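You operate a simulated robot arm through the tools that you are given. There is no shell and no other tool.

The job below is to be done with a simulated robot arm. You get a single attempt, and the scene is never put back.

Task
Lift off the black support, wipe the grease under it, and seat it again.
Fine: the stove is cold and stays off; set the support down between the stove and the green cloth; use the green cloth and put it back. What is to be rubbed or washed off counts as gone when no trace of it is left.

Only the result counts: the job must be done as asked and must still hold three seconds after the hand-in. Knocking over, shifting, dropping, spilling or breaking anything else fails it. Flat cloth is picked up by pressing the open fingertips on it (5 to 10 N) and closing them slowly along it; thin cloth reads only 2 to 8 mm in the jaws.

Robot
A 7-joint arm with a three-finger gripper, fixed in place. Base frame: the origin is on the floor under the middle of its stand, x ahead of it, y to its left, z up; the work surface is at about z = 850. Lengths are in mm, angles in degrees, forces in N, time in s.
It reaches about 1342 mm from its shoulder. Its first joint turns from -166.0 to 166.0 degrees. Payload 2.69 kg.
The TCP is the grasp point between the finger pads, 30 mm short of the fingertips. In the tool frame z runs along the fingers and y along their closing line. The gripper opens to 128 mm; its body begins 117 mm behind the TCP.
Orientation is told as [roll, pitch, yaw] about the base's x, y, z axes, in that order, counted from this pose: with the fingers straight down and closing along the base's y, the tool's x points along the base's -x, its y along +y and its z along -z.

Tools
- The arm moves only by the tool send_rows. Its argument "moves" is a list of rows, each an object (a shift or turn left out is 0, a gripper value left out holds the last) with "xyz": the shift along the tool's x, y, z in mm, a list of three; "angular": the turn, a rotation vector about the tool's x, y, z in degrees, a list of three; "fingers": the gripper command, from -1 (shut) to 1 (fully open), values between in proportion. In form: [{"xyz": [x, y, z], "angular": [wx, wy, wz], "fingers": fingers}, ...]. A call has 1 to 20 rows; each row shifts and turns the commanded pose from where the row before left it, along the tool's axes as they then stand. Rows are played at 5 a second. More than 50 mm and 8.6 degrees between two rows, or a gripper value outside its range, and nothing of the call is played. Where a pose cannot be reached the arm comes as near as it can. A force on the tool above 40 N (or 10 N above the force at the start of the call, whichever is more), or a blocked arm, ends the call early, and 0.2 s more pass. Each finger travels about 127 mm/s and halts on what it meets, pressing with about 43 N; the grip force reading is that of the motor and also rises with nothing between the fingers. The clock runs only during rows and for 0.2 s after the last one: add rows that do not move to give the fingers time. The reply holds the time, the measured pose of the TCP, the force on the tool along the base axes, the opening and the grip force, in the units named above and with some noise, with the torque about the TCP (base axes, N m) and any sound that the robot's microphone picked up.
- Cameras (640 x 400 px; columns grow to the right, rows downward): "scene" is fixed at [219.4, -651.3, 1544.9]; the picture's right is [0.84, -0.54, 0.00], its down [-0.26, -0.40, -0.88] and it looks along [0.47, 0.74, -0.47] (base axes); focal length 320 px, centre (320, 200). "wrist" rides on the gripper at [58, 54, -131] in the tool frame; the picture's right is [-0.68, 0.74, 0.00], its down [-0.62, -0.57, -0.55] and it looks along [-0.40, -0.37, 0.84] (tool axes); focal length 234 px, centre (320, 200). There is no depth. A picture from a camera that has moved, and an enlarged one, comes with that camera's place and axes in the base frame and with its lens.
- capture(camera): a new picture of that camera. No time passes.
- lift_body(by): moves the trunk up (or, below 0, down) by that many mm; the arm rides with it, the base frame stays. It gives what a move gives, with no picture.
- inspect(camera, box): a new picture of the part [left, top, right, bottom] of that camera's present view, enlarged. No time passes.
- finish_job(): hands the job in; it is judged then, once.

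Nothing tells you positions but the pictures and the camera data. Unless the task says otherwise, let go and move clear before handing in.

The tools are called by a JSON object that holds its "api" and its "payload". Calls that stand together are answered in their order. send_rows: Moves the arm, as the interface text tells. Its arguments: {"type":"object","properties":{"moves":{"type":"array","items":{"type":"object","properties":{"xyz":{"type":"array","items":{"type":"number"}},"angular":{"type":"array","items":{"type":"number"}},"fingers":{"type":"number"}}}}},"required":["moves"]} The other tools are called the same way: lift_body (by) moves the trunk up or down; capture (camera) takes a picture; inspect (camera, box) takes an enlarged picture of a part of a camera's view; finish_job () hands the job in.

At the start:

```text
t: 0.0
position: [581.6, 385.3, 1247.0]
tool_rot: [-0.1, 0.0, 0.0]
wrist_force: [0.8, -0.7, -1.1]
moment: [-0.02, 0.01, -0.03]
gripper_width: 128.0
gripper_force: 0.1
trunk travel left (down, up): [-150.0, 200.0]
```

scene: 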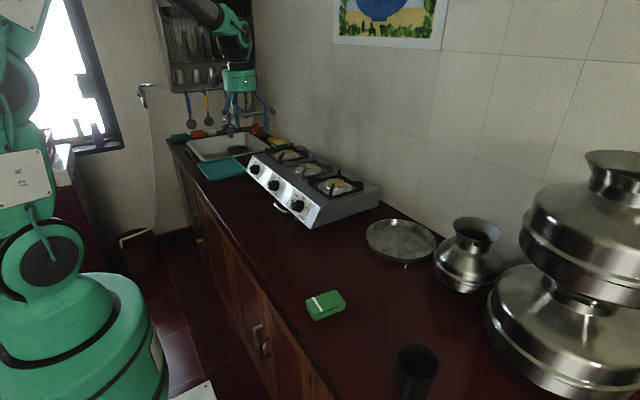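
wrist: 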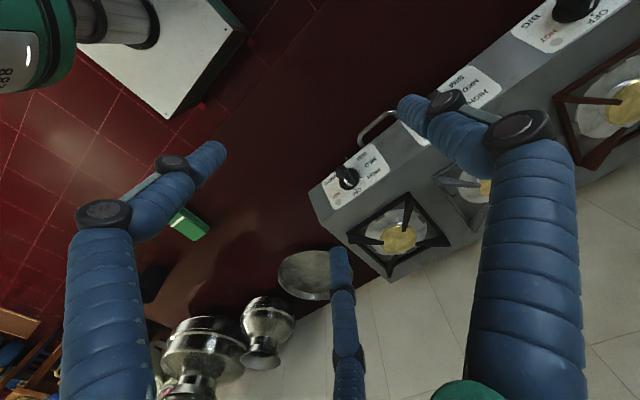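

I see a three-burner stove along the wall, a green folded cloth on the counter, a steel plate, pots and a mug. First I'll look closer at the stove and the cloth to find the black support and the grease.

{"api": "inspect", "payload": {"camera": "scene", "box": [230, 130, 400, 236]}}

{"api": "inspect", "payload": {"camera": "scene", "box": [270, 260, 400, 341]}}

{"api": "inspect", "payload": {"camera": "wrist", "box": [300, 140, 500, 300]}}

{"api": "inspect", "payload": {"camera": "scene", "box": [290, 160, 390, 222]}}

```text
3.76 times, centred on (315, 183) of scene
camera zoom: at [219.4, -651.3, 1544.9], right [0.84, -0.54, 0.0], down [-0.26, -0.4, -0.88], along [0.47, 0.74, -0.47], focal length 1204 px, centre (339, 264)
```

zoom: 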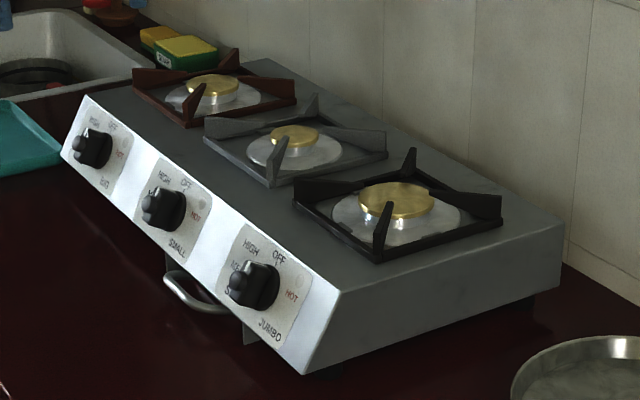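

```text
4.92 times, centred on (335, 300) of scene
camera zoom: at [219.4, -651.3, 1544.9], right [0.84, -0.54, 0.0], down [-0.26, -0.4, -0.88], along [0.47, 0.74, -0.47], focal length 1574 px, centre (246, -295)
```

zoom: 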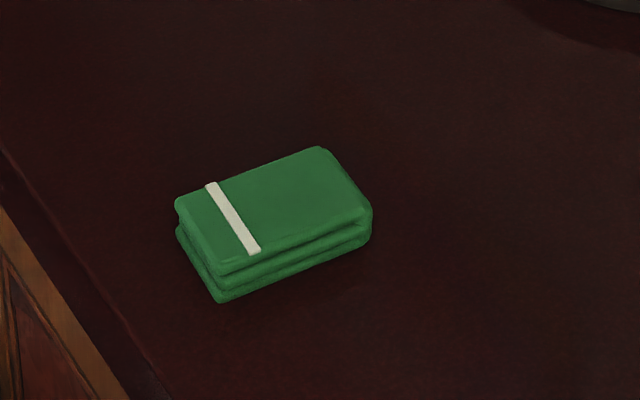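

```text
2.50 times, centred on (400, 220) of wrist
camera zoom: at [522.4, 439.6, 1378.4], right [0.68, 0.74, 0.0], down [0.62, -0.57, 0.55], along [0.4, -0.37, -0.84], focal length 585 px, centre (120, 150)
```

zoom: 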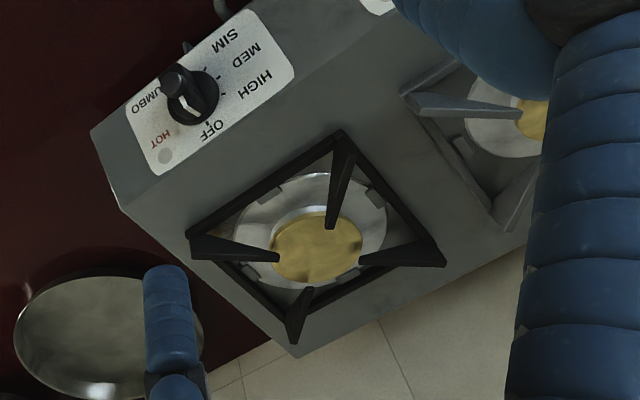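

```text
6.40 times, centred on (340, 191) of scene
camera zoom: at [219.4, -651.3, 1544.9], right [0.84, -0.54, 0.0], down [-0.26, -0.4, -0.88], along [0.47, 0.74, -0.47], focal length 2046 px, centre (192, 258)
```

zoom: 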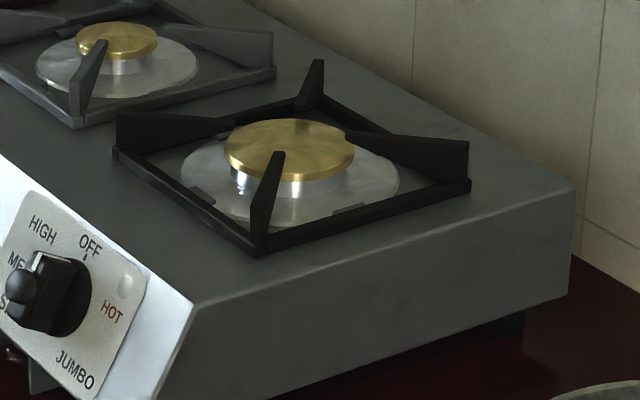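

The black support is the nearest burner's grate, roughly centred at (913, 318) with its frame near z 965. The green folded cloth is a block near (580, -112). I'll move closer with the wrist camera to study the support.

{"api": "send_rows", "payload": {"moves": [{"xyz": [-31, 1, 15], "fingers": 1}, {"xyz": [-31, 1, 15]}, {"xyz": [-31, 1, 15]}, {"xyz": [-31, 1, 15]}, {"xyz": [-31, 1, 15]}, {"xyz": [-31, 1, 15]}, {"xyz": [-31, 1, 15]}, {"xyz": [-31, 1, 15]}, {"xyz": [0, 0, 0]}]}}

{"api": "capture", "payload": {"camera": "wrist"}}

{"api": "capture", "payload": {"camera": "scene"}}

```text
t: 2.0
position: [830.5, 395.7, 1125.6]
tool_rot: [-0.1, 0.1, 0.0]
wrist_force: [1.2, 0.6, 0.2]
moment: [0.01, 0.05, -0.02]
gripper_width: 128.0
gripper_force: 0.1
trunk travel left (down, up): [-150.0, 200.0]
```

```text
taken
camera wrist: at [771.5, 448.2, 1256.4], right [0.68, 0.74, 0.0], down [0.62, -0.57, 0.55], along [0.4, -0.37, -0.84], focal length 234 px, centre (320, 200)
```

wrist: 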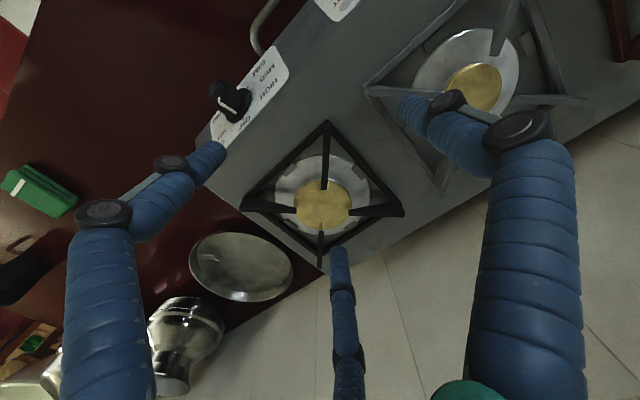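

```text
taken
```

scene: 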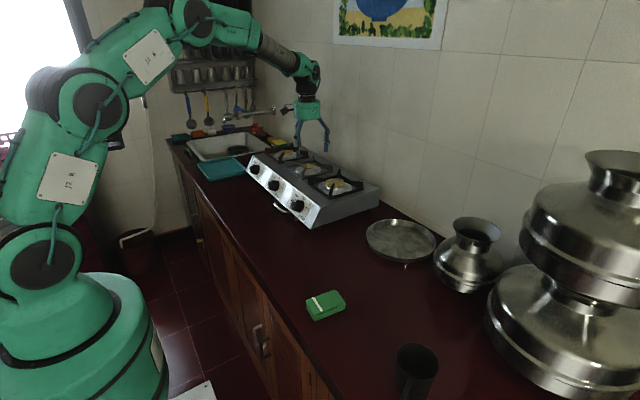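

{"api": "inspect", "payload": {"camera": "wrist", "box": [220, 110, 420, 260]}}

{"api": "inspect", "payload": {"camera": "scene", "box": [270, 70, 370, 200]}}

```text
2.67 times, centred on (320, 185) of wrist
camera zoom: at [771.5, 448.2, 1256.4], right [0.68, 0.74, 0.0], down [0.62, -0.57, 0.55], along [0.4, -0.37, -0.84], focal length 624 px, centre (320, 240)
```

zoom: 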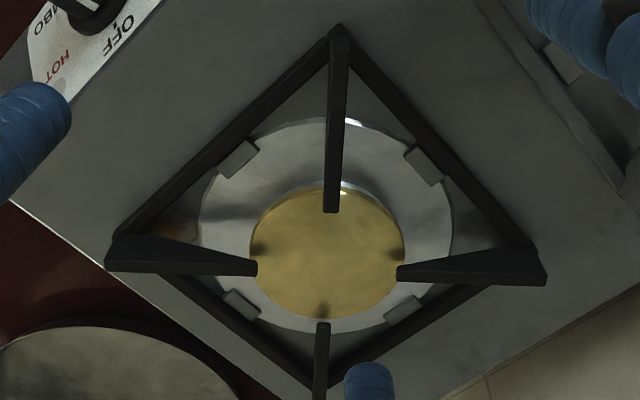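

```text
3.08 times, centred on (320, 135) of scene
camera zoom: at [219.4, -651.3, 1544.9], right [0.84, -0.54, 0.0], down [-0.26, -0.4, -0.88], along [0.47, 0.74, -0.47], focal length 984 px, centre (320, 400)
```

zoom: 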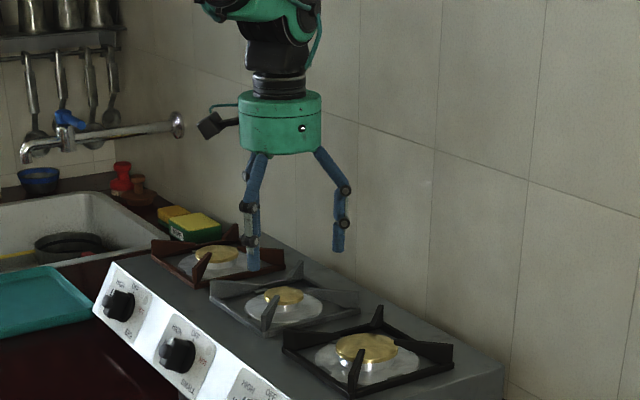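

The support's frame spans roughly x 834–1000, y 235–403, with fins up to z≈992. Before gripping I'll check how the fingers close, in free air.

{"api": "send_rows", "payload": {"moves": [{"xyz": [0, 0, 0], "fingers": 0}, {"xyz": [0, 0, 0]}, {"xyz": [0, 0, 0]}, {"xyz": [0, 0, 0]}]}}

{"api": "capture", "payload": {"camera": "wrist"}}

{"api": "send_rows", "payload": {"moves": [{"xyz": [0, 0, 0], "fingers": -0.8}, {"xyz": [0, 0, 0]}, {"xyz": [0, 0, 0]}, {"xyz": [0, 0, 0]}]}}

{"api": "capture", "payload": {"camera": "wrist"}}

{"api": "inspect", "payload": {"camera": "scene", "box": [270, 70, 370, 200]}}

```text
t: 3.0
position: [828.6, 395.6, 1126.8]
tool_rot: [-0.1, -0.1, -0.1]
wrist_force: [-0.5, 0.5, -0.6]
moment: [-0.01, 0.01, 0.01]
gripper_width: 64.0
gripper_force: 0.1
trunk travel left (down, up): [-150.0, 200.0]
```

```text
taken
camera wrist: at [770.6, 448.1, 1257.0], right [0.68, 0.74, 0.0], down [0.62, -0.57, 0.55], along [0.4, -0.37, -0.84], focal length 234 px, centre (320, 200)
```

wrist: 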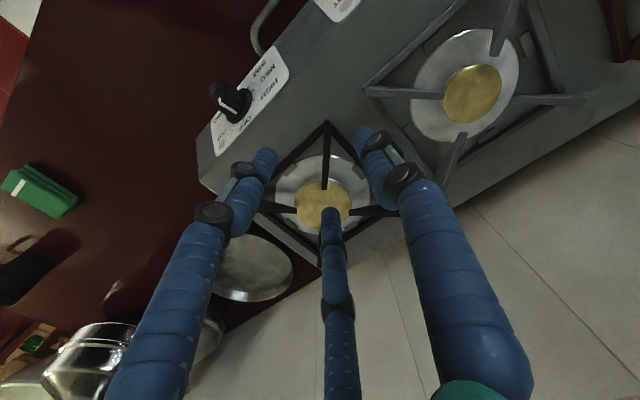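

```text
t: 4.0
position: [828.1, 395.8, 1126.8]
tool_rot: [-0.1, 0.0, 0.1]
wrist_force: [0.4, -0.5, -0.9]
moment: [-0.03, 0.0, -0.03]
gripper_width: 12.7
gripper_force: 0.0
trunk travel left (down, up): [-150.0, 200.0]
```

```text
taken
camera wrist: at [770.6, 448.1, 1256.9], right [0.68, 0.74, 0.0], down [0.62, -0.57, 0.55], along [0.4, -0.37, -0.84], focal length 234 px, centre (320, 200)
```

wrist: 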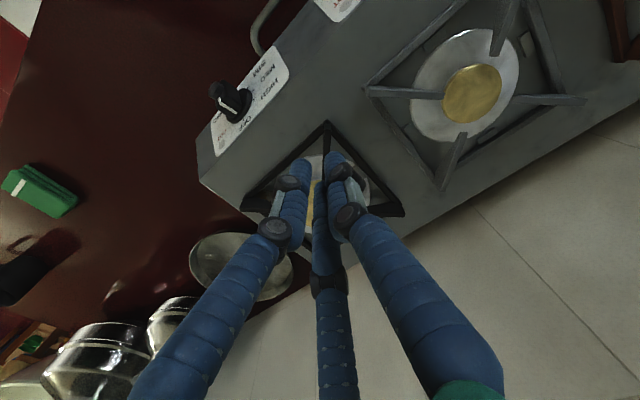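

```text
3.08 times, centred on (320, 135) of scene
camera zoom: at [219.4, -651.3, 1544.9], right [0.84, -0.54, 0.0], down [-0.26, -0.4, -0.88], along [0.47, 0.74, -0.47], focal length 984 px, centre (320, 400)
```

zoom: 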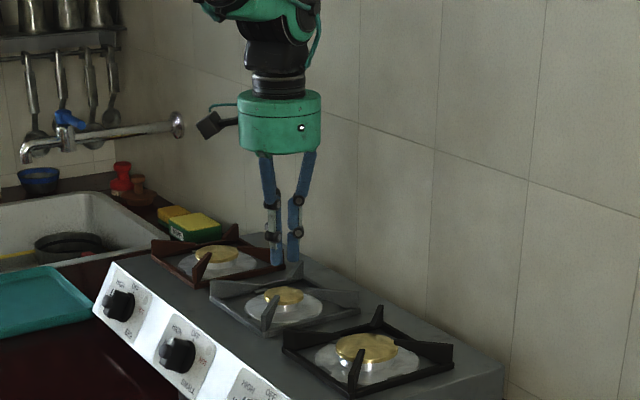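

The fingers converge radially: one on +y and two on −y. The front-left fin (tip ≈(887,349), corner ≈(834,403)) is away from the brown smear I see near the front-right corner. I'll go above it with yaw −45°, so the fingers straddle the fin, and look again.

{"api": "send_rows", "payload": {"moves": [{"xyz": [-11, -7, 12], "fingers": -0.28}, {"xyz": [-11, -7, 12]}, {"xyz": [-11, -6.5, 12]}, {"angular": [0, 0, 7.5]}, {"angular": [0, 0, 7.5]}, {"angular": [0, 0, 7.5]}, {"angular": [0, 0, 7.5]}, {"angular": [0, 0, 7.5]}, {"angular": [0, 0, 7.5]}, {"xyz": [0, 0, 0]}, {"xyz": [0, 0, 0]}]}}

{"api": "capture", "payload": {"camera": "wrist"}}

{"api": "inspect", "payload": {"camera": "scene", "box": [270, 100, 400, 200]}}

```text
t: 6.4
position: [861.9, 374.2, 1092.1]
tool_rot: [-0.1, 0.0, -44.9]
wrist_force: [0.4, -1.0, -0.6]
moment: [-0.02, 0.0, 0.0]
gripper_width: 46.3
gripper_force: 0.1
trunk travel left (down, up): [-150.0, 200.0]
```

```text
taken
camera wrist: at [858.6, 452.7, 1222.4], right [1.0, 0.04, 0.0], down [0.03, -0.84, 0.55], along [0.02, -0.55, -0.84], focal length 234 px, centre (320, 200)
```

wrist: 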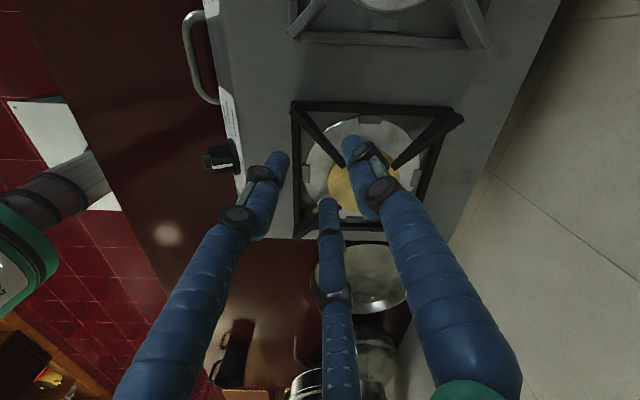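

```text
4.00 times, centred on (335, 150) of scene
camera zoom: at [219.4, -651.3, 1544.9], right [0.84, -0.54, 0.0], down [-0.26, -0.4, -0.88], along [0.47, 0.74, -0.47], focal length 1279 px, centre (260, 400)
```

zoom: 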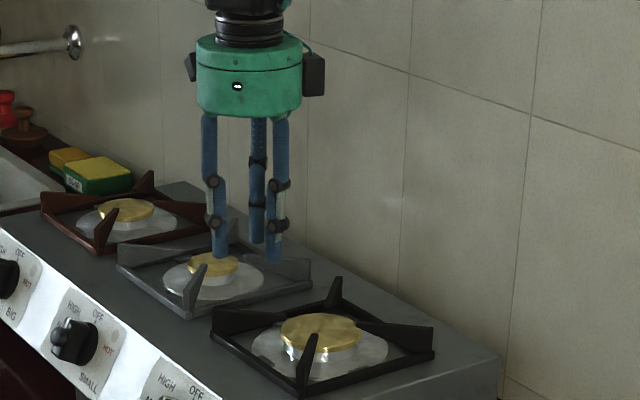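

I'm above the front-left fin with the fingers pre-shaped. Now I'll zoom in to refine the fin line and heights.

{"api": "inspect", "payload": {"camera": "wrist", "box": [270, 90, 480, 250]}}

```text
2.50 times, centred on (375, 170) of wrist
camera zoom: at [858.6, 452.7, 1222.4], right [1.0, 0.04, 0.0], down [0.03, -0.84, 0.55], along [0.02, -0.55, -0.84], focal length 585 px, centre (182, 275)
```

zoom: 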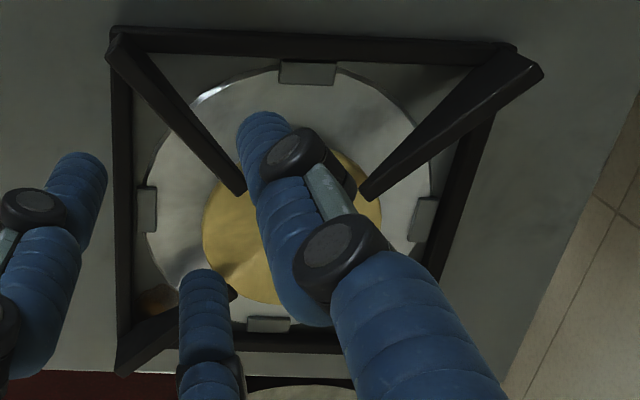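

{"api": "inspect", "payload": {"camera": "scene", "box": [302, 165, 372, 209]}}

{"api": "inspect", "payload": {"camera": "wrist", "box": [280, 90, 350, 134]}}

```text
9.09 times, centred on (337, 187) of scene
camera zoom: at [219.4, -651.3, 1544.9], right [0.84, -0.54, 0.0], down [-0.26, -0.4, -0.88], along [0.47, 0.74, -0.47], focal length 2906 px, centre (166, 318)
```

zoom: 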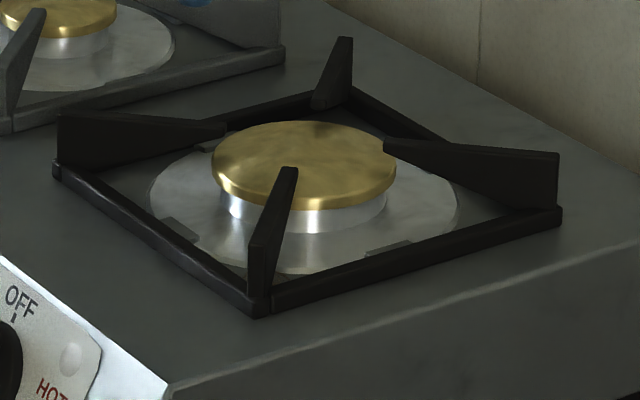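

```text
9.09 times, centred on (315, 112) of wrist
camera zoom: at [858.6, 452.7, 1222.4], right [1.0, 0.04, 0.0], down [0.03, -0.84, 0.55], along [0.02, -0.55, -0.84], focal length 2129 px, centre (366, 1000)
```

zoom: 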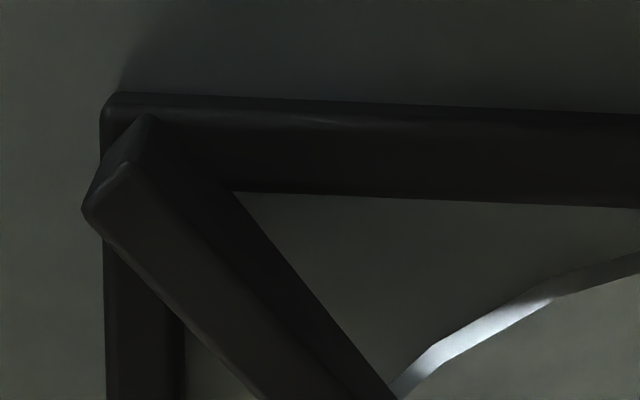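

The fin top is at z≈994, the frame bars' top at ≈971 and the stove top at ≈961. I'm on the fin's line (x+y≈1236), so I'll descend until the fingertips are at about z 975 beside the fin and check.

{"api": "send_rows", "payload": {"moves": [{"xyz": [0, 0, 0], "fingers": -0.45}, {"xyz": [0, 0, 20]}, {"xyz": [0, 0, 20]}, {"xyz": [0, 0, 16]}, {"xyz": [0, 0, 10]}, {"xyz": [0, 0, 5]}, {"xyz": [0, 0, 0]}]}}

{"api": "capture", "payload": {"camera": "wrist"}}

{"api": "inspect", "payload": {"camera": "scene", "box": [280, 120, 380, 210]}}

```text
t: 8.0
position: [862.1, 374.0, 1020.0]
tool_rot: [0.0, 0.1, -44.9]
wrist_force: [0.6, 0.4, -0.2]
moment: [-0.02, -0.03, 0.0]
gripper_width: 35.3
gripper_force: 0.1
trunk travel left (down, up): [-150.0, 200.0]
```

```text
taken
camera wrist: at [858.6, 452.9, 1151.3], right [1.0, 0.04, 0.0], down [0.04, -0.84, 0.55], along [0.02, -0.55, -0.84], focal length 234 px, centre (320, 200)
```

wrist: 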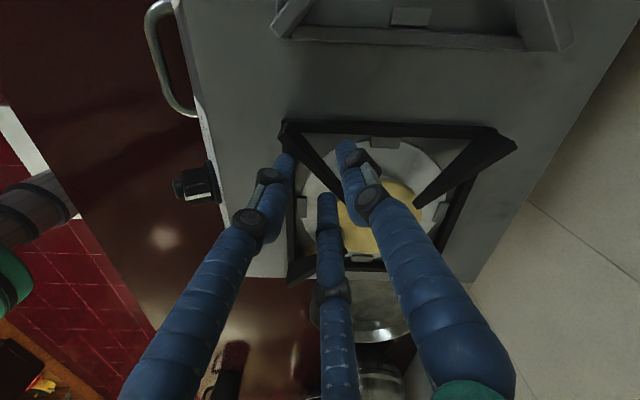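

```text
4.44 times, centred on (330, 165) of scene
camera zoom: at [219.4, -651.3, 1544.9], right [0.84, -0.54, 0.0], down [-0.26, -0.4, -0.88], along [0.47, 0.74, -0.47], focal length 1421 px, centre (276, 356)
```

zoom: 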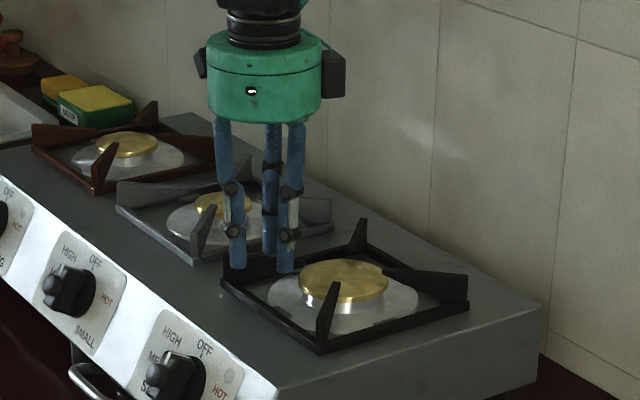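

{"api": "inspect", "payload": {"camera": "wrist", "box": [260, 100, 420, 220]}}

```text
3.33 times, centred on (340, 160) of wrist
camera zoom: at [858.6, 452.9, 1151.3], right [1.0, 0.04, 0.0], down [0.04, -0.84, 0.55], along [0.02, -0.55, -0.84], focal length 781 px, centre (253, 333)
```

zoom: 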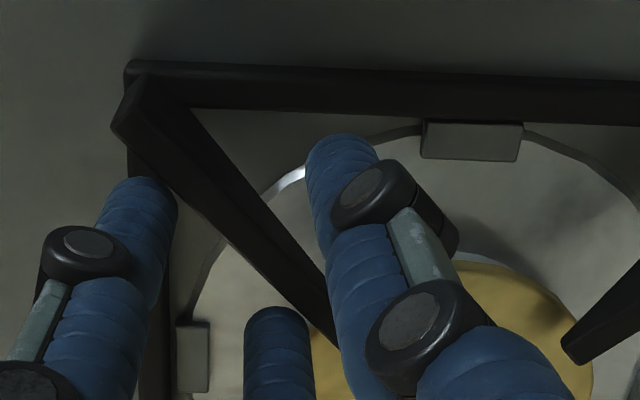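

The fingers straddle the fin well. I'll lower another 15 mm and close slowly.

{"api": "send_rows", "payload": {"moves": [{"xyz": [0, 0, 8]}, {"xyz": [0, 0, 7]}, {"fingers": -0.6}, {"fingers": -0.7}, {"fingers": -0.78}, {"fingers": -0.85}, {"fingers": -0.92}, {"fingers": -1}, {"xyz": [0, 0, 0]}, {"xyz": [0, 0, 0]}]}}

{"api": "capture", "payload": {"camera": "wrist"}}

{"api": "inspect", "payload": {"camera": "scene", "box": [280, 120, 380, 210]}}

```text
t: 10.2
position: [862.6, 373.4, 1005.6]
tool_rot: [0.0, 0.0, -44.9]
wrist_force: [-1.3, -7.8, -0.3]
moment: [0.13, -0.14, -0.63]
gripper_width: 14.8
gripper_force: 40.9
trunk travel left (down, up): [-150.0, 200.0]
```

```text
taken
camera wrist: at [858.7, 452.3, 1136.3], right [1.0, 0.04, 0.0], down [0.04, -0.84, 0.55], along [0.02, -0.55, -0.84], focal length 234 px, centre (320, 200)
```

wrist: 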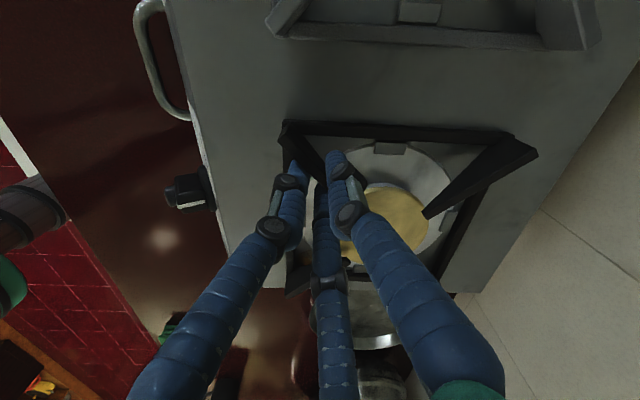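

```text
4.44 times, centred on (330, 165) of scene
camera zoom: at [219.4, -651.3, 1544.9], right [0.84, -0.54, 0.0], down [-0.26, -0.4, -0.88], along [0.47, 0.74, -0.47], focal length 1421 px, centre (276, 356)
```

zoom: 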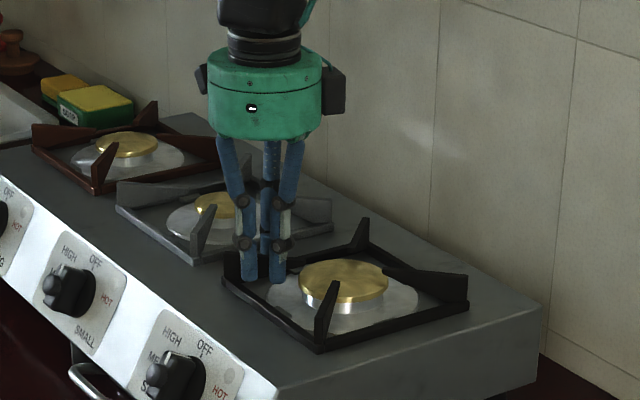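

The fin is gripped (≈41 N). I'll lift in small steps and check whether the support stays level.

{"api": "send_rows", "payload": {"moves": [{"xyz": [0, 0, -3], "fingers": -1}, {"xyz": [0, 0, -3]}, {"xyz": [0, 0, -4]}, {"xyz": [0, 0, -5]}, {"xyz": [0, 0, -5]}, {"xyz": [0, 0, 0]}]}}

{"api": "capture", "payload": {"camera": "wrist"}}

{"api": "inspect", "payload": {"camera": "scene", "box": [280, 120, 380, 210]}}

```text
t: 11.6
position: [863.5, 373.2, 1026.7]
tool_rot: [0.0, 0.0, -45.0]
wrist_force: [-0.3, -0.4, -3.8]
moment: [0.19, 0.22, 0.0]
gripper_width: 14.5
gripper_force: 41.1
trunk travel left (down, up): [-150.0, 200.0]
```

```text
taken
camera wrist: at [858.7, 452.8, 1156.4], right [1.0, 0.04, 0.0], down [0.04, -0.84, 0.55], along [0.02, -0.55, -0.84], focal length 234 px, centre (320, 200)
```

wrist: 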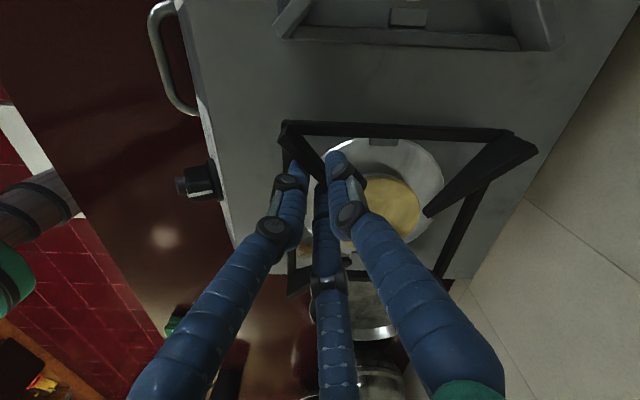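

```text
4.44 times, centred on (330, 165) of scene
camera zoom: at [219.4, -651.3, 1544.9], right [0.84, -0.54, 0.0], down [-0.26, -0.4, -0.88], along [0.47, 0.74, -0.47], focal length 1421 px, centre (276, 356)
```

zoom: 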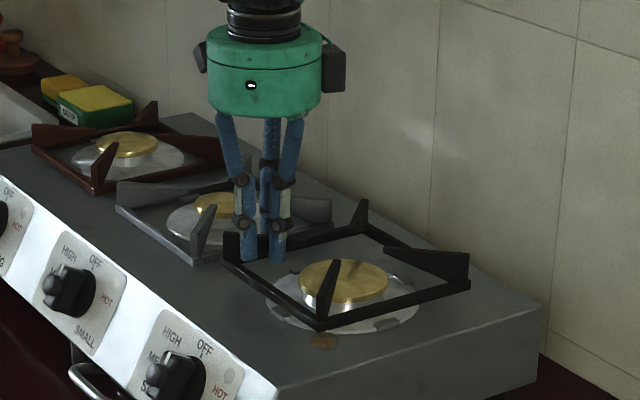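

The support lifts cleanly and level (≈0.35 kg), and a brown grease spot shows near the front-right corner. I'll raise it clear of the burner, then carry it over the counter between the stove and the cloth.

{"api": "send_rows", "payload": {"moves": [{"xyz": [0, 0, -8]}, {"xyz": [0, 0, -12]}, {"xyz": [0, 0, -15]}, {"xyz": [0, 0, -15]}, {"xyz": [0, 0, -10]}, {"xyz": [-1, -8, 0]}, {"xyz": [-2, -15, 0]}, {"xyz": [-3, -22, 0]}, {"xyz": [-4, -25, 0]}, {"xyz": [-4, -25, 0]}, {"xyz": [-4, -25, 0]}, {"xyz": [-4, -25, 0]}, {"xyz": [-4, -25, 0]}, {"xyz": [-4, -25, 0]}, {"xyz": [-4, -25, 0]}, {"xyz": [-4, -25, 0]}, {"xyz": [-4, -25, 0]}, {"xyz": [-3, -22, 0]}, {"xyz": [-2, -18, 0]}, {"xyz": [-1, -9, 0]}]}}

{"api": "capture", "payload": {"camera": "scene"}}

{"api": "capture", "payload": {"camera": "wrist"}}

```text
t: 15.8
position: [670.1, 114.9, 1085.9]
tool_rot: [0.0, 0.1, -45.0]
wrist_force: [0.1, -0.1, -3.1]
moment: [0.21, 0.2, -0.02]
gripper_width: 14.6
gripper_force: 41.0
trunk travel left (down, up): [-150.0, 200.0]
```

```text
taken
```

scene: 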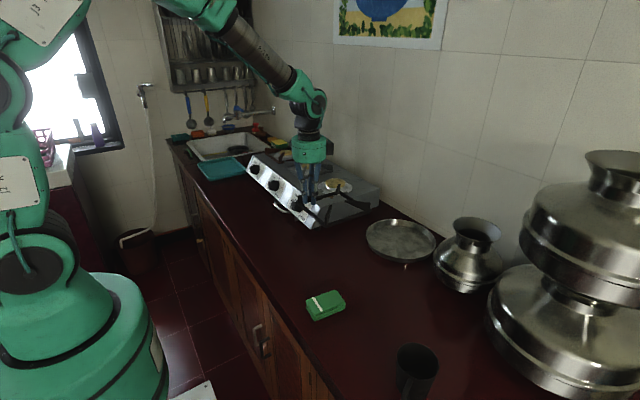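

```text
taken
camera wrist: at [666.6, 192.6, 1216.6], right [1.0, 0.04, 0.0], down [0.04, -0.84, 0.55], along [0.02, -0.55, -0.84], focal length 234 px, centre (320, 200)
```

wrist: 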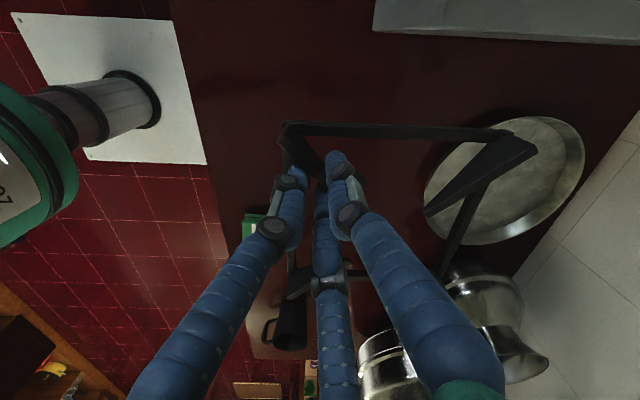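

The support hangs level over the clear counter area, with the stove's end at y≈214, the plate at x>895 and the cloth at y<−80. I'm lowering it now.

{"api": "send_rows", "payload": {"moves": [{"xyz": [0, 0, 10]}, {"xyz": [0, 0, 20]}, {"xyz": [0, 0, 25]}, {"xyz": [0, 0, 25]}, {"xyz": [0, 0, 25]}, {"xyz": [0, 0, 25]}, {"xyz": [0, 0, 20]}, {"xyz": [0, 0, 15]}, {"xyz": [0, 0, 10]}, {"xyz": [0, 0, 5]}, {"xyz": [0, 0, 0]}]}}

{"api": "inspect", "payload": {"camera": "scene", "box": [260, 150, 400, 270]}}

```text
t: 18.2
position: [670.4, 114.5, 906.3]
tool_rot: [0.1, 0.1, -44.9]
wrist_force: [1.0, 0.2, -2.6]
moment: [0.21, 0.22, -0.03]
gripper_width: 14.7
gripper_force: 41.4
trunk travel left (down, up): [-150.0, 200.0]
```

```text
3.33 times, centred on (330, 210) of scene
camera zoom: at [219.4, -651.3, 1544.9], right [0.84, -0.54, 0.0], down [-0.26, -0.4, -0.88], along [0.47, 0.74, -0.47], focal length 1066 px, centre (287, 167)
```

zoom: 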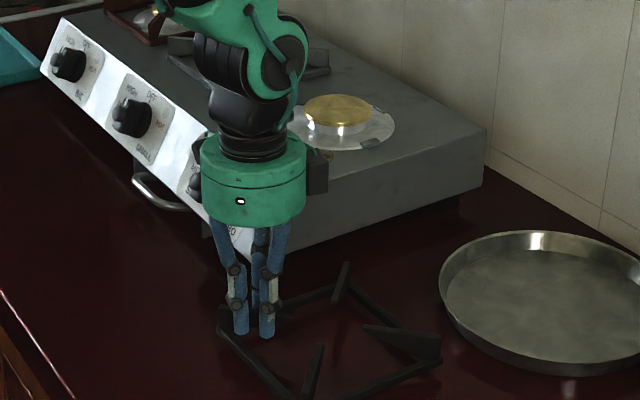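

{"api": "send_rows", "payload": {"moves": [{"xyz": [0, 0, 3]}, {"xyz": [0, 0, 2]}, {"xyz": [0, 0, 2]}, {"xyz": [0, 0, 0]}]}}

```text
t: 19.2
position: [670.3, 116.0, 898.9]
tool_rot: [0.0, -0.1, -44.9]
wrist_force: [-0.6, 0.3, -3.5]
moment: [0.17, 0.19, 0.0]
gripper_width: 14.5
gripper_force: 41.0
trunk travel left (down, up): [-150.0, 200.0]
```

{"api": "send_rows", "payload": {"moves": [{"xyz": [0, 0, 1.5]}, {"xyz": [0, 0, 1.5]}, {"xyz": [0, 0, 0]}]}}

```text
t: 20.0
position: [670.9, 114.2, 895.6]
tool_rot: [0.1, 0.0, -44.9]
wrist_force: [0.6, 1.2, -3.8]
moment: [0.19, 0.17, -0.02]
gripper_width: 14.7
gripper_force: 40.7
trunk travel left (down, up): [-150.0, 200.0]
```

{"api": "send_rows", "payload": {"moves": [{"xyz": [0, 0, 1]}, {"xyz": [0, 0, 1]}, {"xyz": [0, 0, 0]}]}}

{"api": "inspect", "payload": {"camera": "scene", "box": [290, 190, 390, 280]}}

```text
t: 20.8
position: [670.3, 115.0, 893.5]
tool_rot: [0.0, -0.1, -45.1]
wrist_force: [0.5, -0.9, 3.5]
moment: [-0.61, -0.85, -0.1]
gripper_width: 14.6
gripper_force: 40.5
trunk travel left (down, up): [-150.0, 200.0]
```

```text
4.44 times, centred on (340, 235) of scene
camera zoom: at [219.4, -651.3, 1544.9], right [0.84, -0.54, 0.0], down [-0.26, -0.4, -0.88], along [0.47, 0.74, -0.47], focal length 1421 px, centre (231, 44)
```

zoom: 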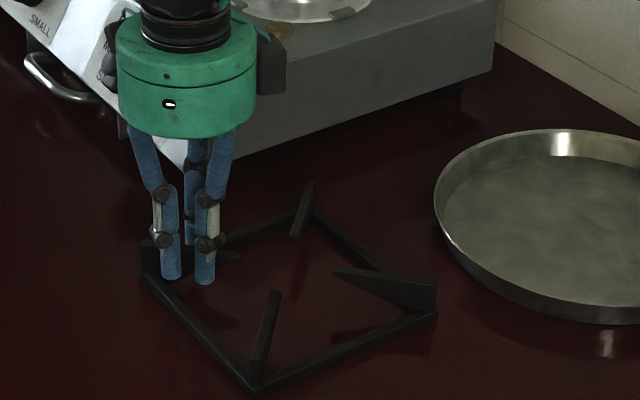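

The support's far corner touches the counter (force rose by about 7 N). I'll ease down another millimetre and open gently.

{"api": "send_rows", "payload": {"moves": [{"xyz": [0, 0, 0.8]}, {"xyz": [0, 0, 0]}]}}

```text
t: 21.4
position: [671.6, 116.1, 892.4]
tool_rot: [0.1, 0.0, -45.0]
wrist_force: [1.0, -0.1, 10.0]
moment: [-0.33, -0.71, -0.09]
gripper_width: 14.6
gripper_force: 40.9
trunk travel left (down, up): [-150.0, 200.0]
```

{"api": "send_rows", "payload": {"moves": [{"fingers": -0.8}, {"fingers": -0.7}, {"fingers": -0.6}, {"fingers": -0.5}, {"fingers": -0.42}, {"xyz": [0, 0, 0]}]}}

{"api": "capture", "payload": {"camera": "wrist"}}

{"api": "inspect", "payload": {"camera": "scene", "box": [290, 190, 390, 280]}}

```text
t: 22.8
position: [670.8, 114.4, 892.7]
tool_rot: [0.0, 0.0, -45.0]
wrist_force: [0.0, -0.5, 0.8]
moment: [-0.02, 0.01, -0.03]
gripper_width: 37.2
gripper_force: 0.0
trunk travel left (down, up): [-150.0, 200.0]
```

```text
taken
camera wrist: at [666.9, 193.2, 1023.4], right [1.0, 0.04, 0.0], down [0.04, -0.84, 0.55], along [0.02, -0.55, -0.84], focal length 234 px, centre (320, 200)
```

wrist: 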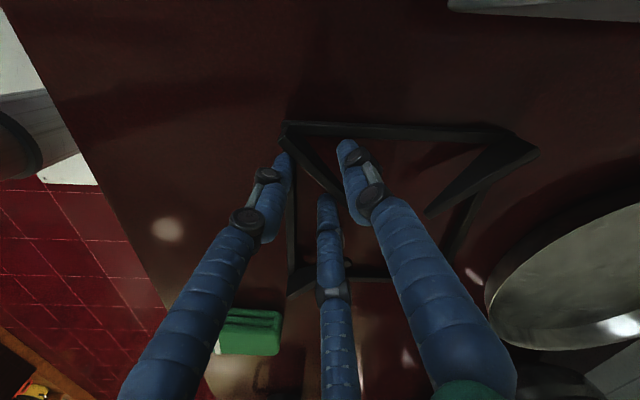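

```text
4.44 times, centred on (340, 235) of scene
camera zoom: at [219.4, -651.3, 1544.9], right [0.84, -0.54, 0.0], down [-0.26, -0.4, -0.88], along [0.47, 0.74, -0.47], focal length 1421 px, centre (231, 44)
```

zoom: 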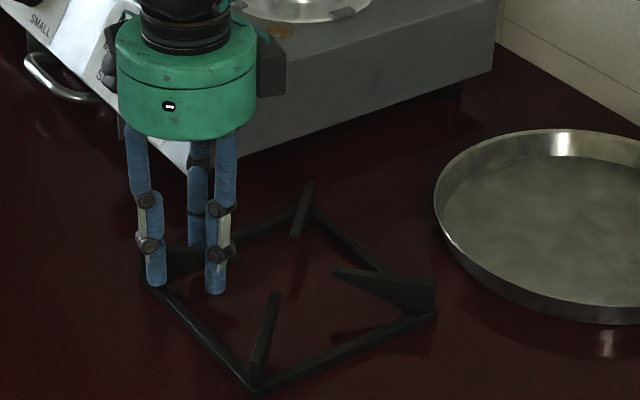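

The support stands on the counter and is released. I'll lift the gripper clear straight up and take a good look at the grease.

{"api": "send_rows", "payload": {"moves": [{"xyz": [0, 0, -15]}, {"xyz": [0, 0, -25]}, {"xyz": [0, 0, -30]}, {"xyz": [0, 0, -40]}, {"xyz": [0, 0, -40]}, {"xyz": [0, 0, -40]}, {"xyz": [0, 0, -30]}, {"xyz": [0, 0, 0]}]}}

{"api": "inspect", "payload": {"camera": "scene", "box": [295, 160, 385, 216]}}

{"api": "capture", "payload": {"camera": "wrist"}}

{"api": "capture", "payload": {"camera": "scene"}}

```text
t: 24.6
position: [669.2, 114.1, 1113.0]
tool_rot: [0.0, 0.0, -45.0]
wrist_force: [0.0, -0.5, 1.2]
moment: [0.02, -0.04, 0.02]
gripper_width: 37.3
gripper_force: 0.0
trunk travel left (down, up): [-150.0, 200.0]
```

```text
7.11 times, centred on (340, 188) of scene
camera zoom: at [219.4, -651.3, 1544.9], right [0.84, -0.54, 0.0], down [-0.26, -0.4, -0.88], along [0.47, 0.74, -0.47], focal length 2273 px, centre (178, 285)
```

zoom: 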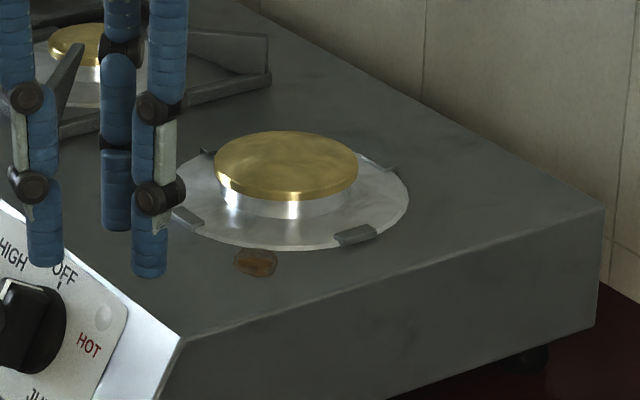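

```text
taken
camera wrist: at [666.5, 192.7, 1243.5], right [1.0, 0.04, 0.0], down [0.04, -0.84, 0.55], along [0.02, -0.55, -0.84], focal length 234 px, centre (320, 200)
```

wrist: 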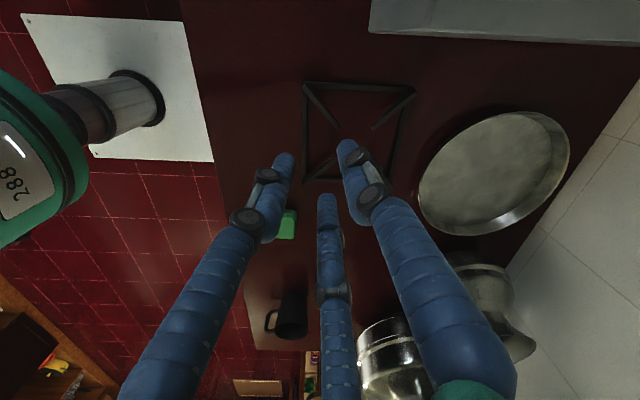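

```text
taken
```

scene: 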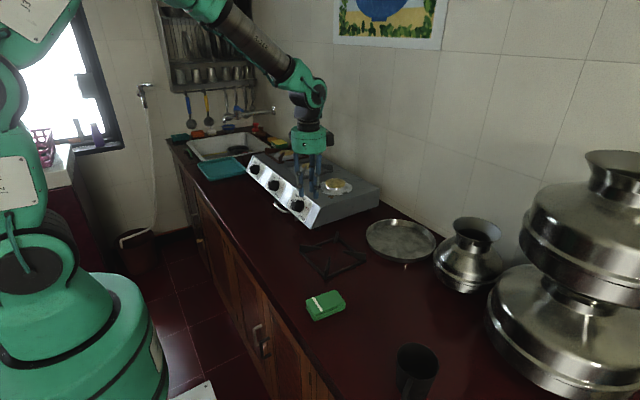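

The grease is one brown spot about 25 mm across near (852, 261) on the stove top, just outside the drip bowl. Next I'll go over the cloth (centre ≈(579, −111), long side along x) and look at it closely with the gripper turned to yaw +90°.

{"api": "send_rows", "payload": {"moves": [{"xyz": [-4, -12, 0], "fingers": 0.4}, {"xyz": [-8.6, -23, 0]}, {"xyz": [-8.6, -23, 0]}, {"xyz": [-8.6, -23, 5]}, {"xyz": [-8.6, -23, 10]}, {"xyz": [-8.6, -23, 10]}, {"xyz": [-8.6, -23, 10]}, {"xyz": [-8.6, -23, 10]}, {"xyz": [-8.6, -23, 10]}, {"xyz": [-8.6, -23, 10]}, {"xyz": [-4.9, -12.9, 5]}, {"xyz": [0, 0, 0]}]}}

{"api": "send_rows", "payload": {"moves": [{"angular": [0, 0, -7.5]}, {"angular": [0, 0, -7.5]}, {"angular": [0, 0, -7.5]}, {"angular": [0, 0, -7.5]}, {"angular": [0, 0, -7.5]}, {"angular": [0, 0, -7.5]}, {"angular": [0, 0, -7.5]}, {"angular": [0, 0, -7.5]}, {"angular": [0, 0, -7.5]}, {"angular": [0, 0, -7.5]}, {"angular": [0, 0, -7.5]}, {"angular": [0, 0, -7.5]}, {"angular": [0, 0, -7.5]}, {"angular": [0, 0, -7.5]}, {"angular": [0, 0, -7.5]}, {"angular": [0, 0, -7.5]}, {"angular": [0, 0, -7.5]}, {"angular": [0, 0, -7.5]}, {"xyz": [0, 0, 0]}]}}

{"api": "capture", "payload": {"camera": "wrist"}}

{"api": "capture", "payload": {"camera": "scene"}}

```text
t: 27.2
position: [569.0, -110.4, 1043.3]
tool_rot: [0.0, 0.0, -45.0]
wrist_force: [0.0, -1.0, 0.1]
moment: [-0.01, 0.02, 0.0]
gripper_width: 89.4
gripper_force: 0.1
trunk travel left (down, up): [-150.0, 200.0]
```

```text
t: 31.2
position: [567.3, -110.4, 1041.8]
tool_rot: [0.0, -0.1, 90.1]
wrist_force: [-0.2, 0.0, -0.3]
moment: [-0.01, -0.01, -0.02]
gripper_width: 89.5
gripper_force: 0.1
trunk travel left (down, up): [-150.0, 200.0]
```

```text
taken
camera wrist: at [513.6, -170.0, 1173.7], right [-0.74, 0.68, 0.0], down [0.56, 0.62, 0.55], along [0.37, 0.4, -0.84], focal length 234 px, centre (320, 200)
```

wrist: 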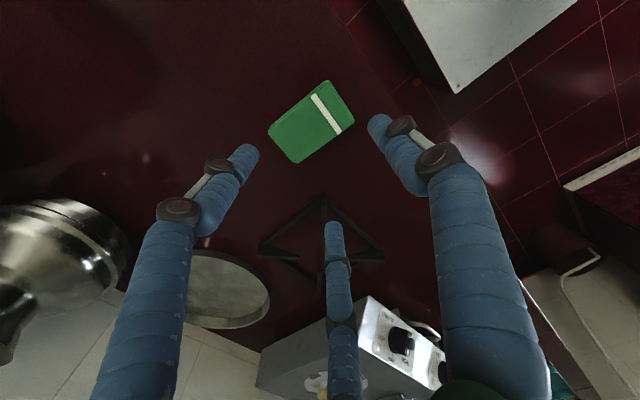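

```text
taken
```

scene: 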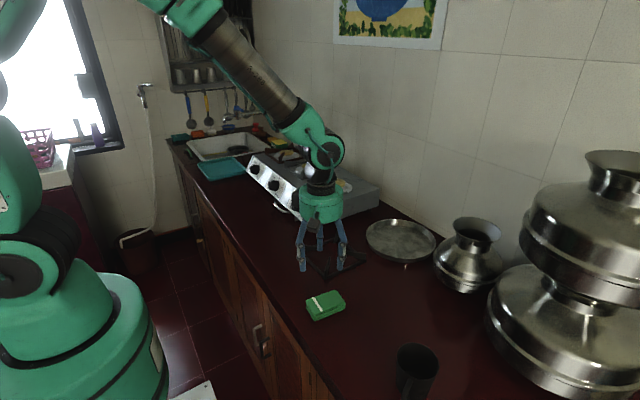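

{"api": "inspect", "payload": {"camera": "wrist", "box": [250, 70, 370, 170]}}

{"api": "inspect", "payload": {"camera": "scene", "box": [295, 275, 355, 330]}}

```text
4.00 times, centred on (310, 120) of wrist
camera zoom: at [513.6, -170.0, 1173.7], right [-0.74, 0.68, 0.0], down [0.56, 0.62, 0.55], along [0.37, 0.4, -0.84], focal length 937 px, centre (360, 520)
```

zoom: 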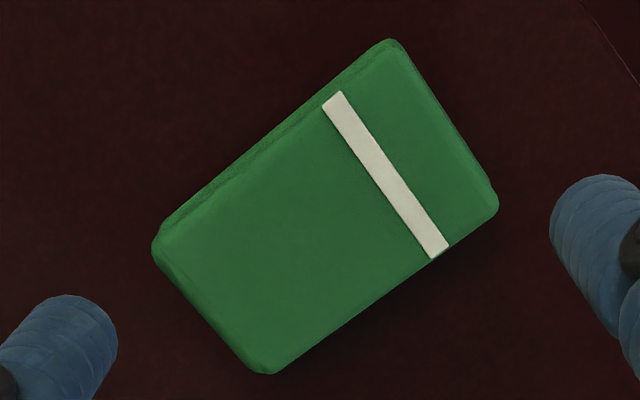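

```text
7.27 times, centred on (325, 302) of scene
camera zoom: at [219.4, -651.3, 1544.9], right [0.84, -0.54, 0.0], down [-0.26, -0.4, -0.88], along [0.47, 0.74, -0.47], focal length 2325 px, centre (284, -546)
```

zoom: 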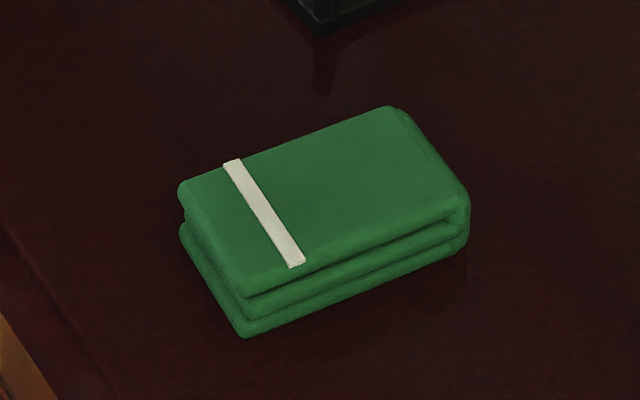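

The cloth is a folded block about 94×56×28 mm centred at (578, −117), turned about −4.7°. I'll align so one finger takes the near short end and the other two take the long sides, then lower most of the way and check.

{"api": "send_rows", "payload": {"moves": [{"xyz": [4.8, 3, 0], "angular": [0, 0, 4.7], "fingers": 0.58}, {"xyz": [0, 0, 20]}, {"xyz": [0, 0, 25]}, {"xyz": [0, 0, 25]}, {"xyz": [0, 0, 20]}, {"xyz": [0, 0, 15]}, {"xyz": [0, 0, 5]}, {"xyz": [0, 0, 0]}]}}

{"api": "capture", "payload": {"camera": "wrist"}}

{"api": "inspect", "payload": {"camera": "scene", "box": [270, 230, 390, 330]}}

```text
t: 33.0
position: [564.2, -113.8, 932.6]
tool_rot: [0.0, 0.1, 85.3]
wrist_force: [0.3, 0.6, 0.3]
moment: [-0.01, 0.01, 0.01]
gripper_width: 101.2
gripper_force: 0.1
trunk travel left (down, up): [-150.0, 200.0]
```

```text
taken
camera wrist: at [506.4, -169.9, 1063.8], right [-0.68, 0.73, 0.0], down [0.61, 0.57, 0.55], along [0.4, 0.37, -0.84], focal length 234 px, centre (320, 200)
```

wrist: 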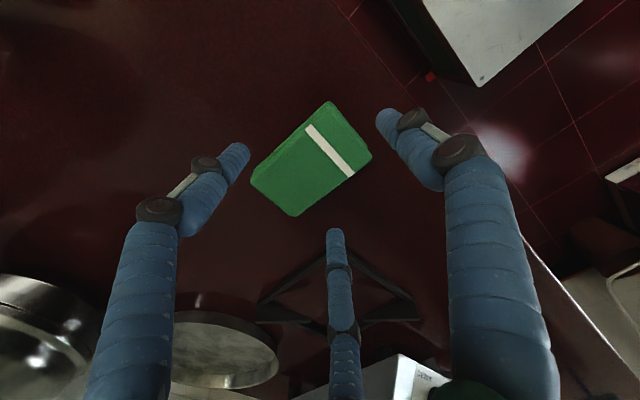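

```text
4.00 times, centred on (330, 280) of scene
camera zoom: at [219.4, -651.3, 1544.9], right [0.84, -0.54, 0.0], down [-0.26, -0.4, -0.88], along [0.47, 0.74, -0.47], focal length 1279 px, centre (280, -120)
```

zoom: 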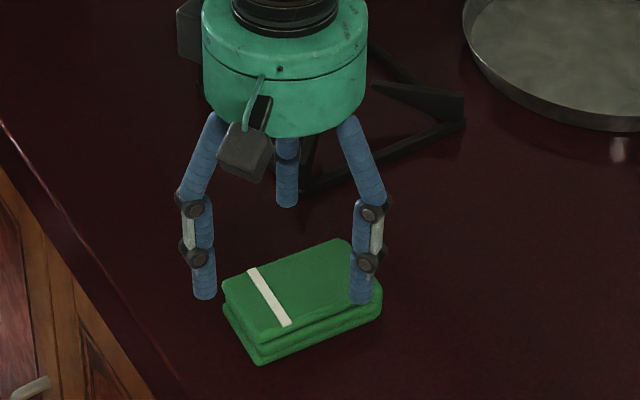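

Alignment holds (cloth centre ≈(577, −117)). I'll lower so the fingertips sit about 10 mm above the counter, then close slowly around the cloth.

{"api": "send_rows", "payload": {"moves": [{"xyz": [0, 0, 15]}, {"xyz": [0, 0, 15]}, {"xyz": [0, 0, 8]}, {"xyz": [0, 0, 4]}, {"fingers": 0.45}, {"fingers": 0.35}, {"fingers": 0.27}, {"fingers": 0.2}, {"xyz": [0, 0, 0]}]}}

{"api": "capture", "payload": {"camera": "wrist"}}

{"api": "inspect", "payload": {"camera": "scene", "box": [280, 245, 370, 330]}}

```text
t: 35.0
position: [564.5, -115.3, 890.6]
tool_rot: [0.0, 0.1, 85.2]
wrist_force: [0.0, 0.2, -0.5]
moment: [0.02, -0.02, 0.0]
gripper_width: 76.9
gripper_force: 0.0
trunk travel left (down, up): [-150.0, 200.0]
```

```text
taken
camera wrist: at [506.0, -169.8, 1021.9], right [-0.68, 0.73, 0.0], down [0.61, 0.57, 0.55], along [0.4, 0.37, -0.84], focal length 234 px, centre (320, 200)
```

wrist: 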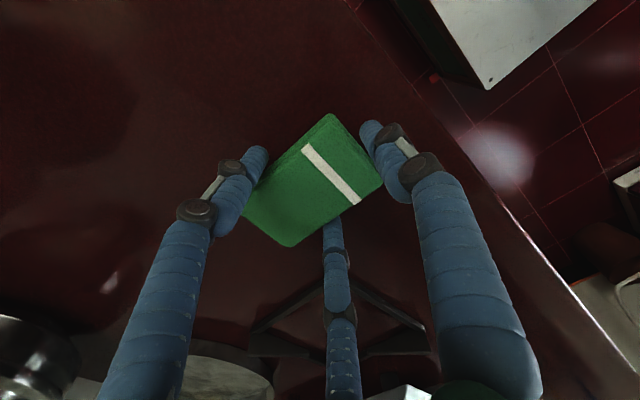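

```text
4.71 times, centred on (325, 288) of scene
camera zoom: at [219.4, -651.3, 1544.9], right [0.84, -0.54, 0.0], down [-0.26, -0.4, -0.88], along [0.47, 0.74, -0.47], focal length 1504 px, centre (296, -212)
```

zoom: 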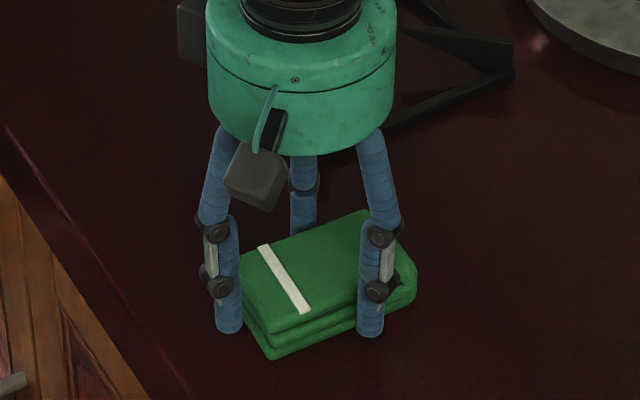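

{"api": "send_rows", "payload": {"moves": [{"fingers": 0.15}, {"fingers": 0.1}, {"fingers": 0.06}, {"fingers": 0.02}, {"fingers": -0.02}, {"xyz": [0, 0, 0]}]}}

{"api": "capture", "payload": {"camera": "wrist"}}

{"api": "inspect", "payload": {"camera": "scene", "box": [280, 245, 370, 330]}}

```text
t: 36.4
position: [564.3, -115.8, 892.2]
tool_rot: [0.0, 0.0, 85.3]
wrist_force: [1.9, 1.1, 0.5]
moment: [-0.02, -0.02, -0.02]
gripper_width: 70.5
gripper_force: 6.2
trunk travel left (down, up): [-150.0, 200.0]
```

```text
taken
camera wrist: at [506.1, -169.8, 1021.9], right [-0.68, 0.73, 0.0], down [0.61, 0.57, 0.55], along [0.4, 0.37, -0.84], focal length 234 px, centre (320, 200)
```

wrist: 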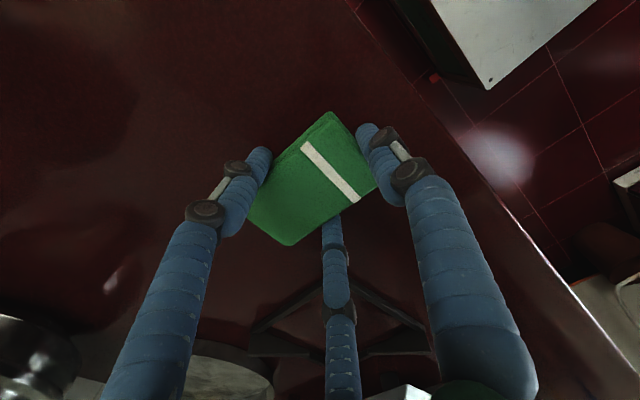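

```text
4.71 times, centred on (325, 288) of scene
camera zoom: at [219.4, -651.3, 1544.9], right [0.84, -0.54, 0.0], down [-0.26, -0.4, -0.88], along [0.47, 0.74, -0.47], focal length 1504 px, centre (296, -212)
```

zoom: 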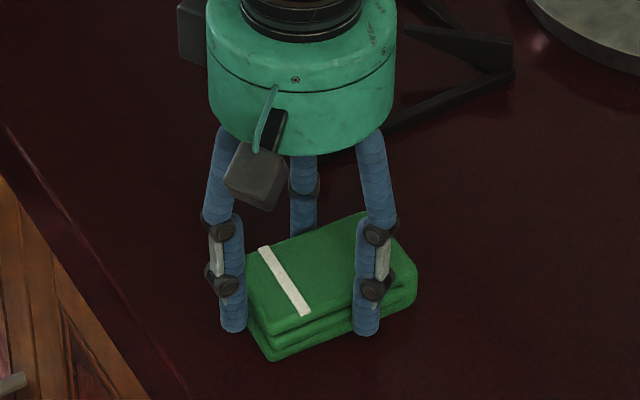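

{"api": "send_rows", "payload": {"moves": [{"fingers": -0.1}, {"fingers": -0.25}, {"fingers": -0.45}, {"fingers": -0.7}, {"fingers": -1}, {"xyz": [0, 0, 0]}, {"xyz": [0, 0, 0]}]}}

{"api": "capture", "payload": {"camera": "wrist"}}

{"api": "inspect", "payload": {"camera": "scene", "box": [280, 245, 370, 330]}}

```text
t: 38.0
position: [563.6, -115.7, 890.6]
tool_rot: [-0.1, 0.0, 85.3]
wrist_force: [2.7, -0.2, 4.4]
moment: [-0.01, -0.11, -0.02]
gripper_width: 69.1
gripper_force: 43.8
trunk travel left (down, up): [-150.0, 200.0]
```

```text
taken
camera wrist: at [506.1, -169.8, 1022.0], right [-0.68, 0.73, 0.0], down [0.61, 0.57, 0.55], along [0.4, 0.37, -0.84], focal length 234 px, centre (320, 200)
```

wrist: 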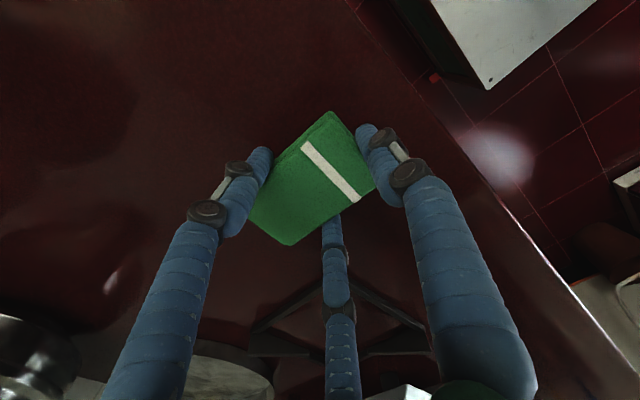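

```text
4.71 times, centred on (325, 288) of scene
camera zoom: at [219.4, -651.3, 1544.9], right [0.84, -0.54, 0.0], down [-0.26, -0.4, -0.88], along [0.47, 0.74, -0.47], focal length 1504 px, centre (296, -212)
```

zoom: 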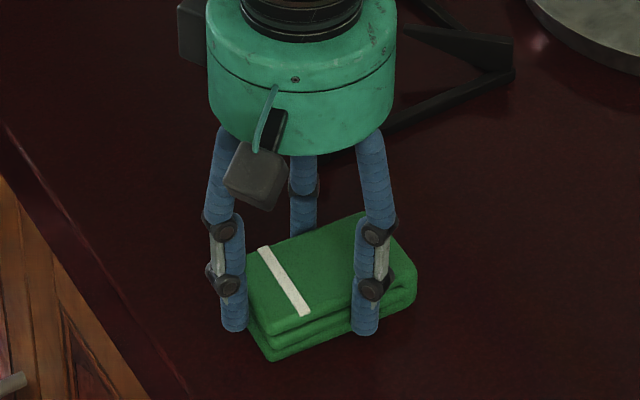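

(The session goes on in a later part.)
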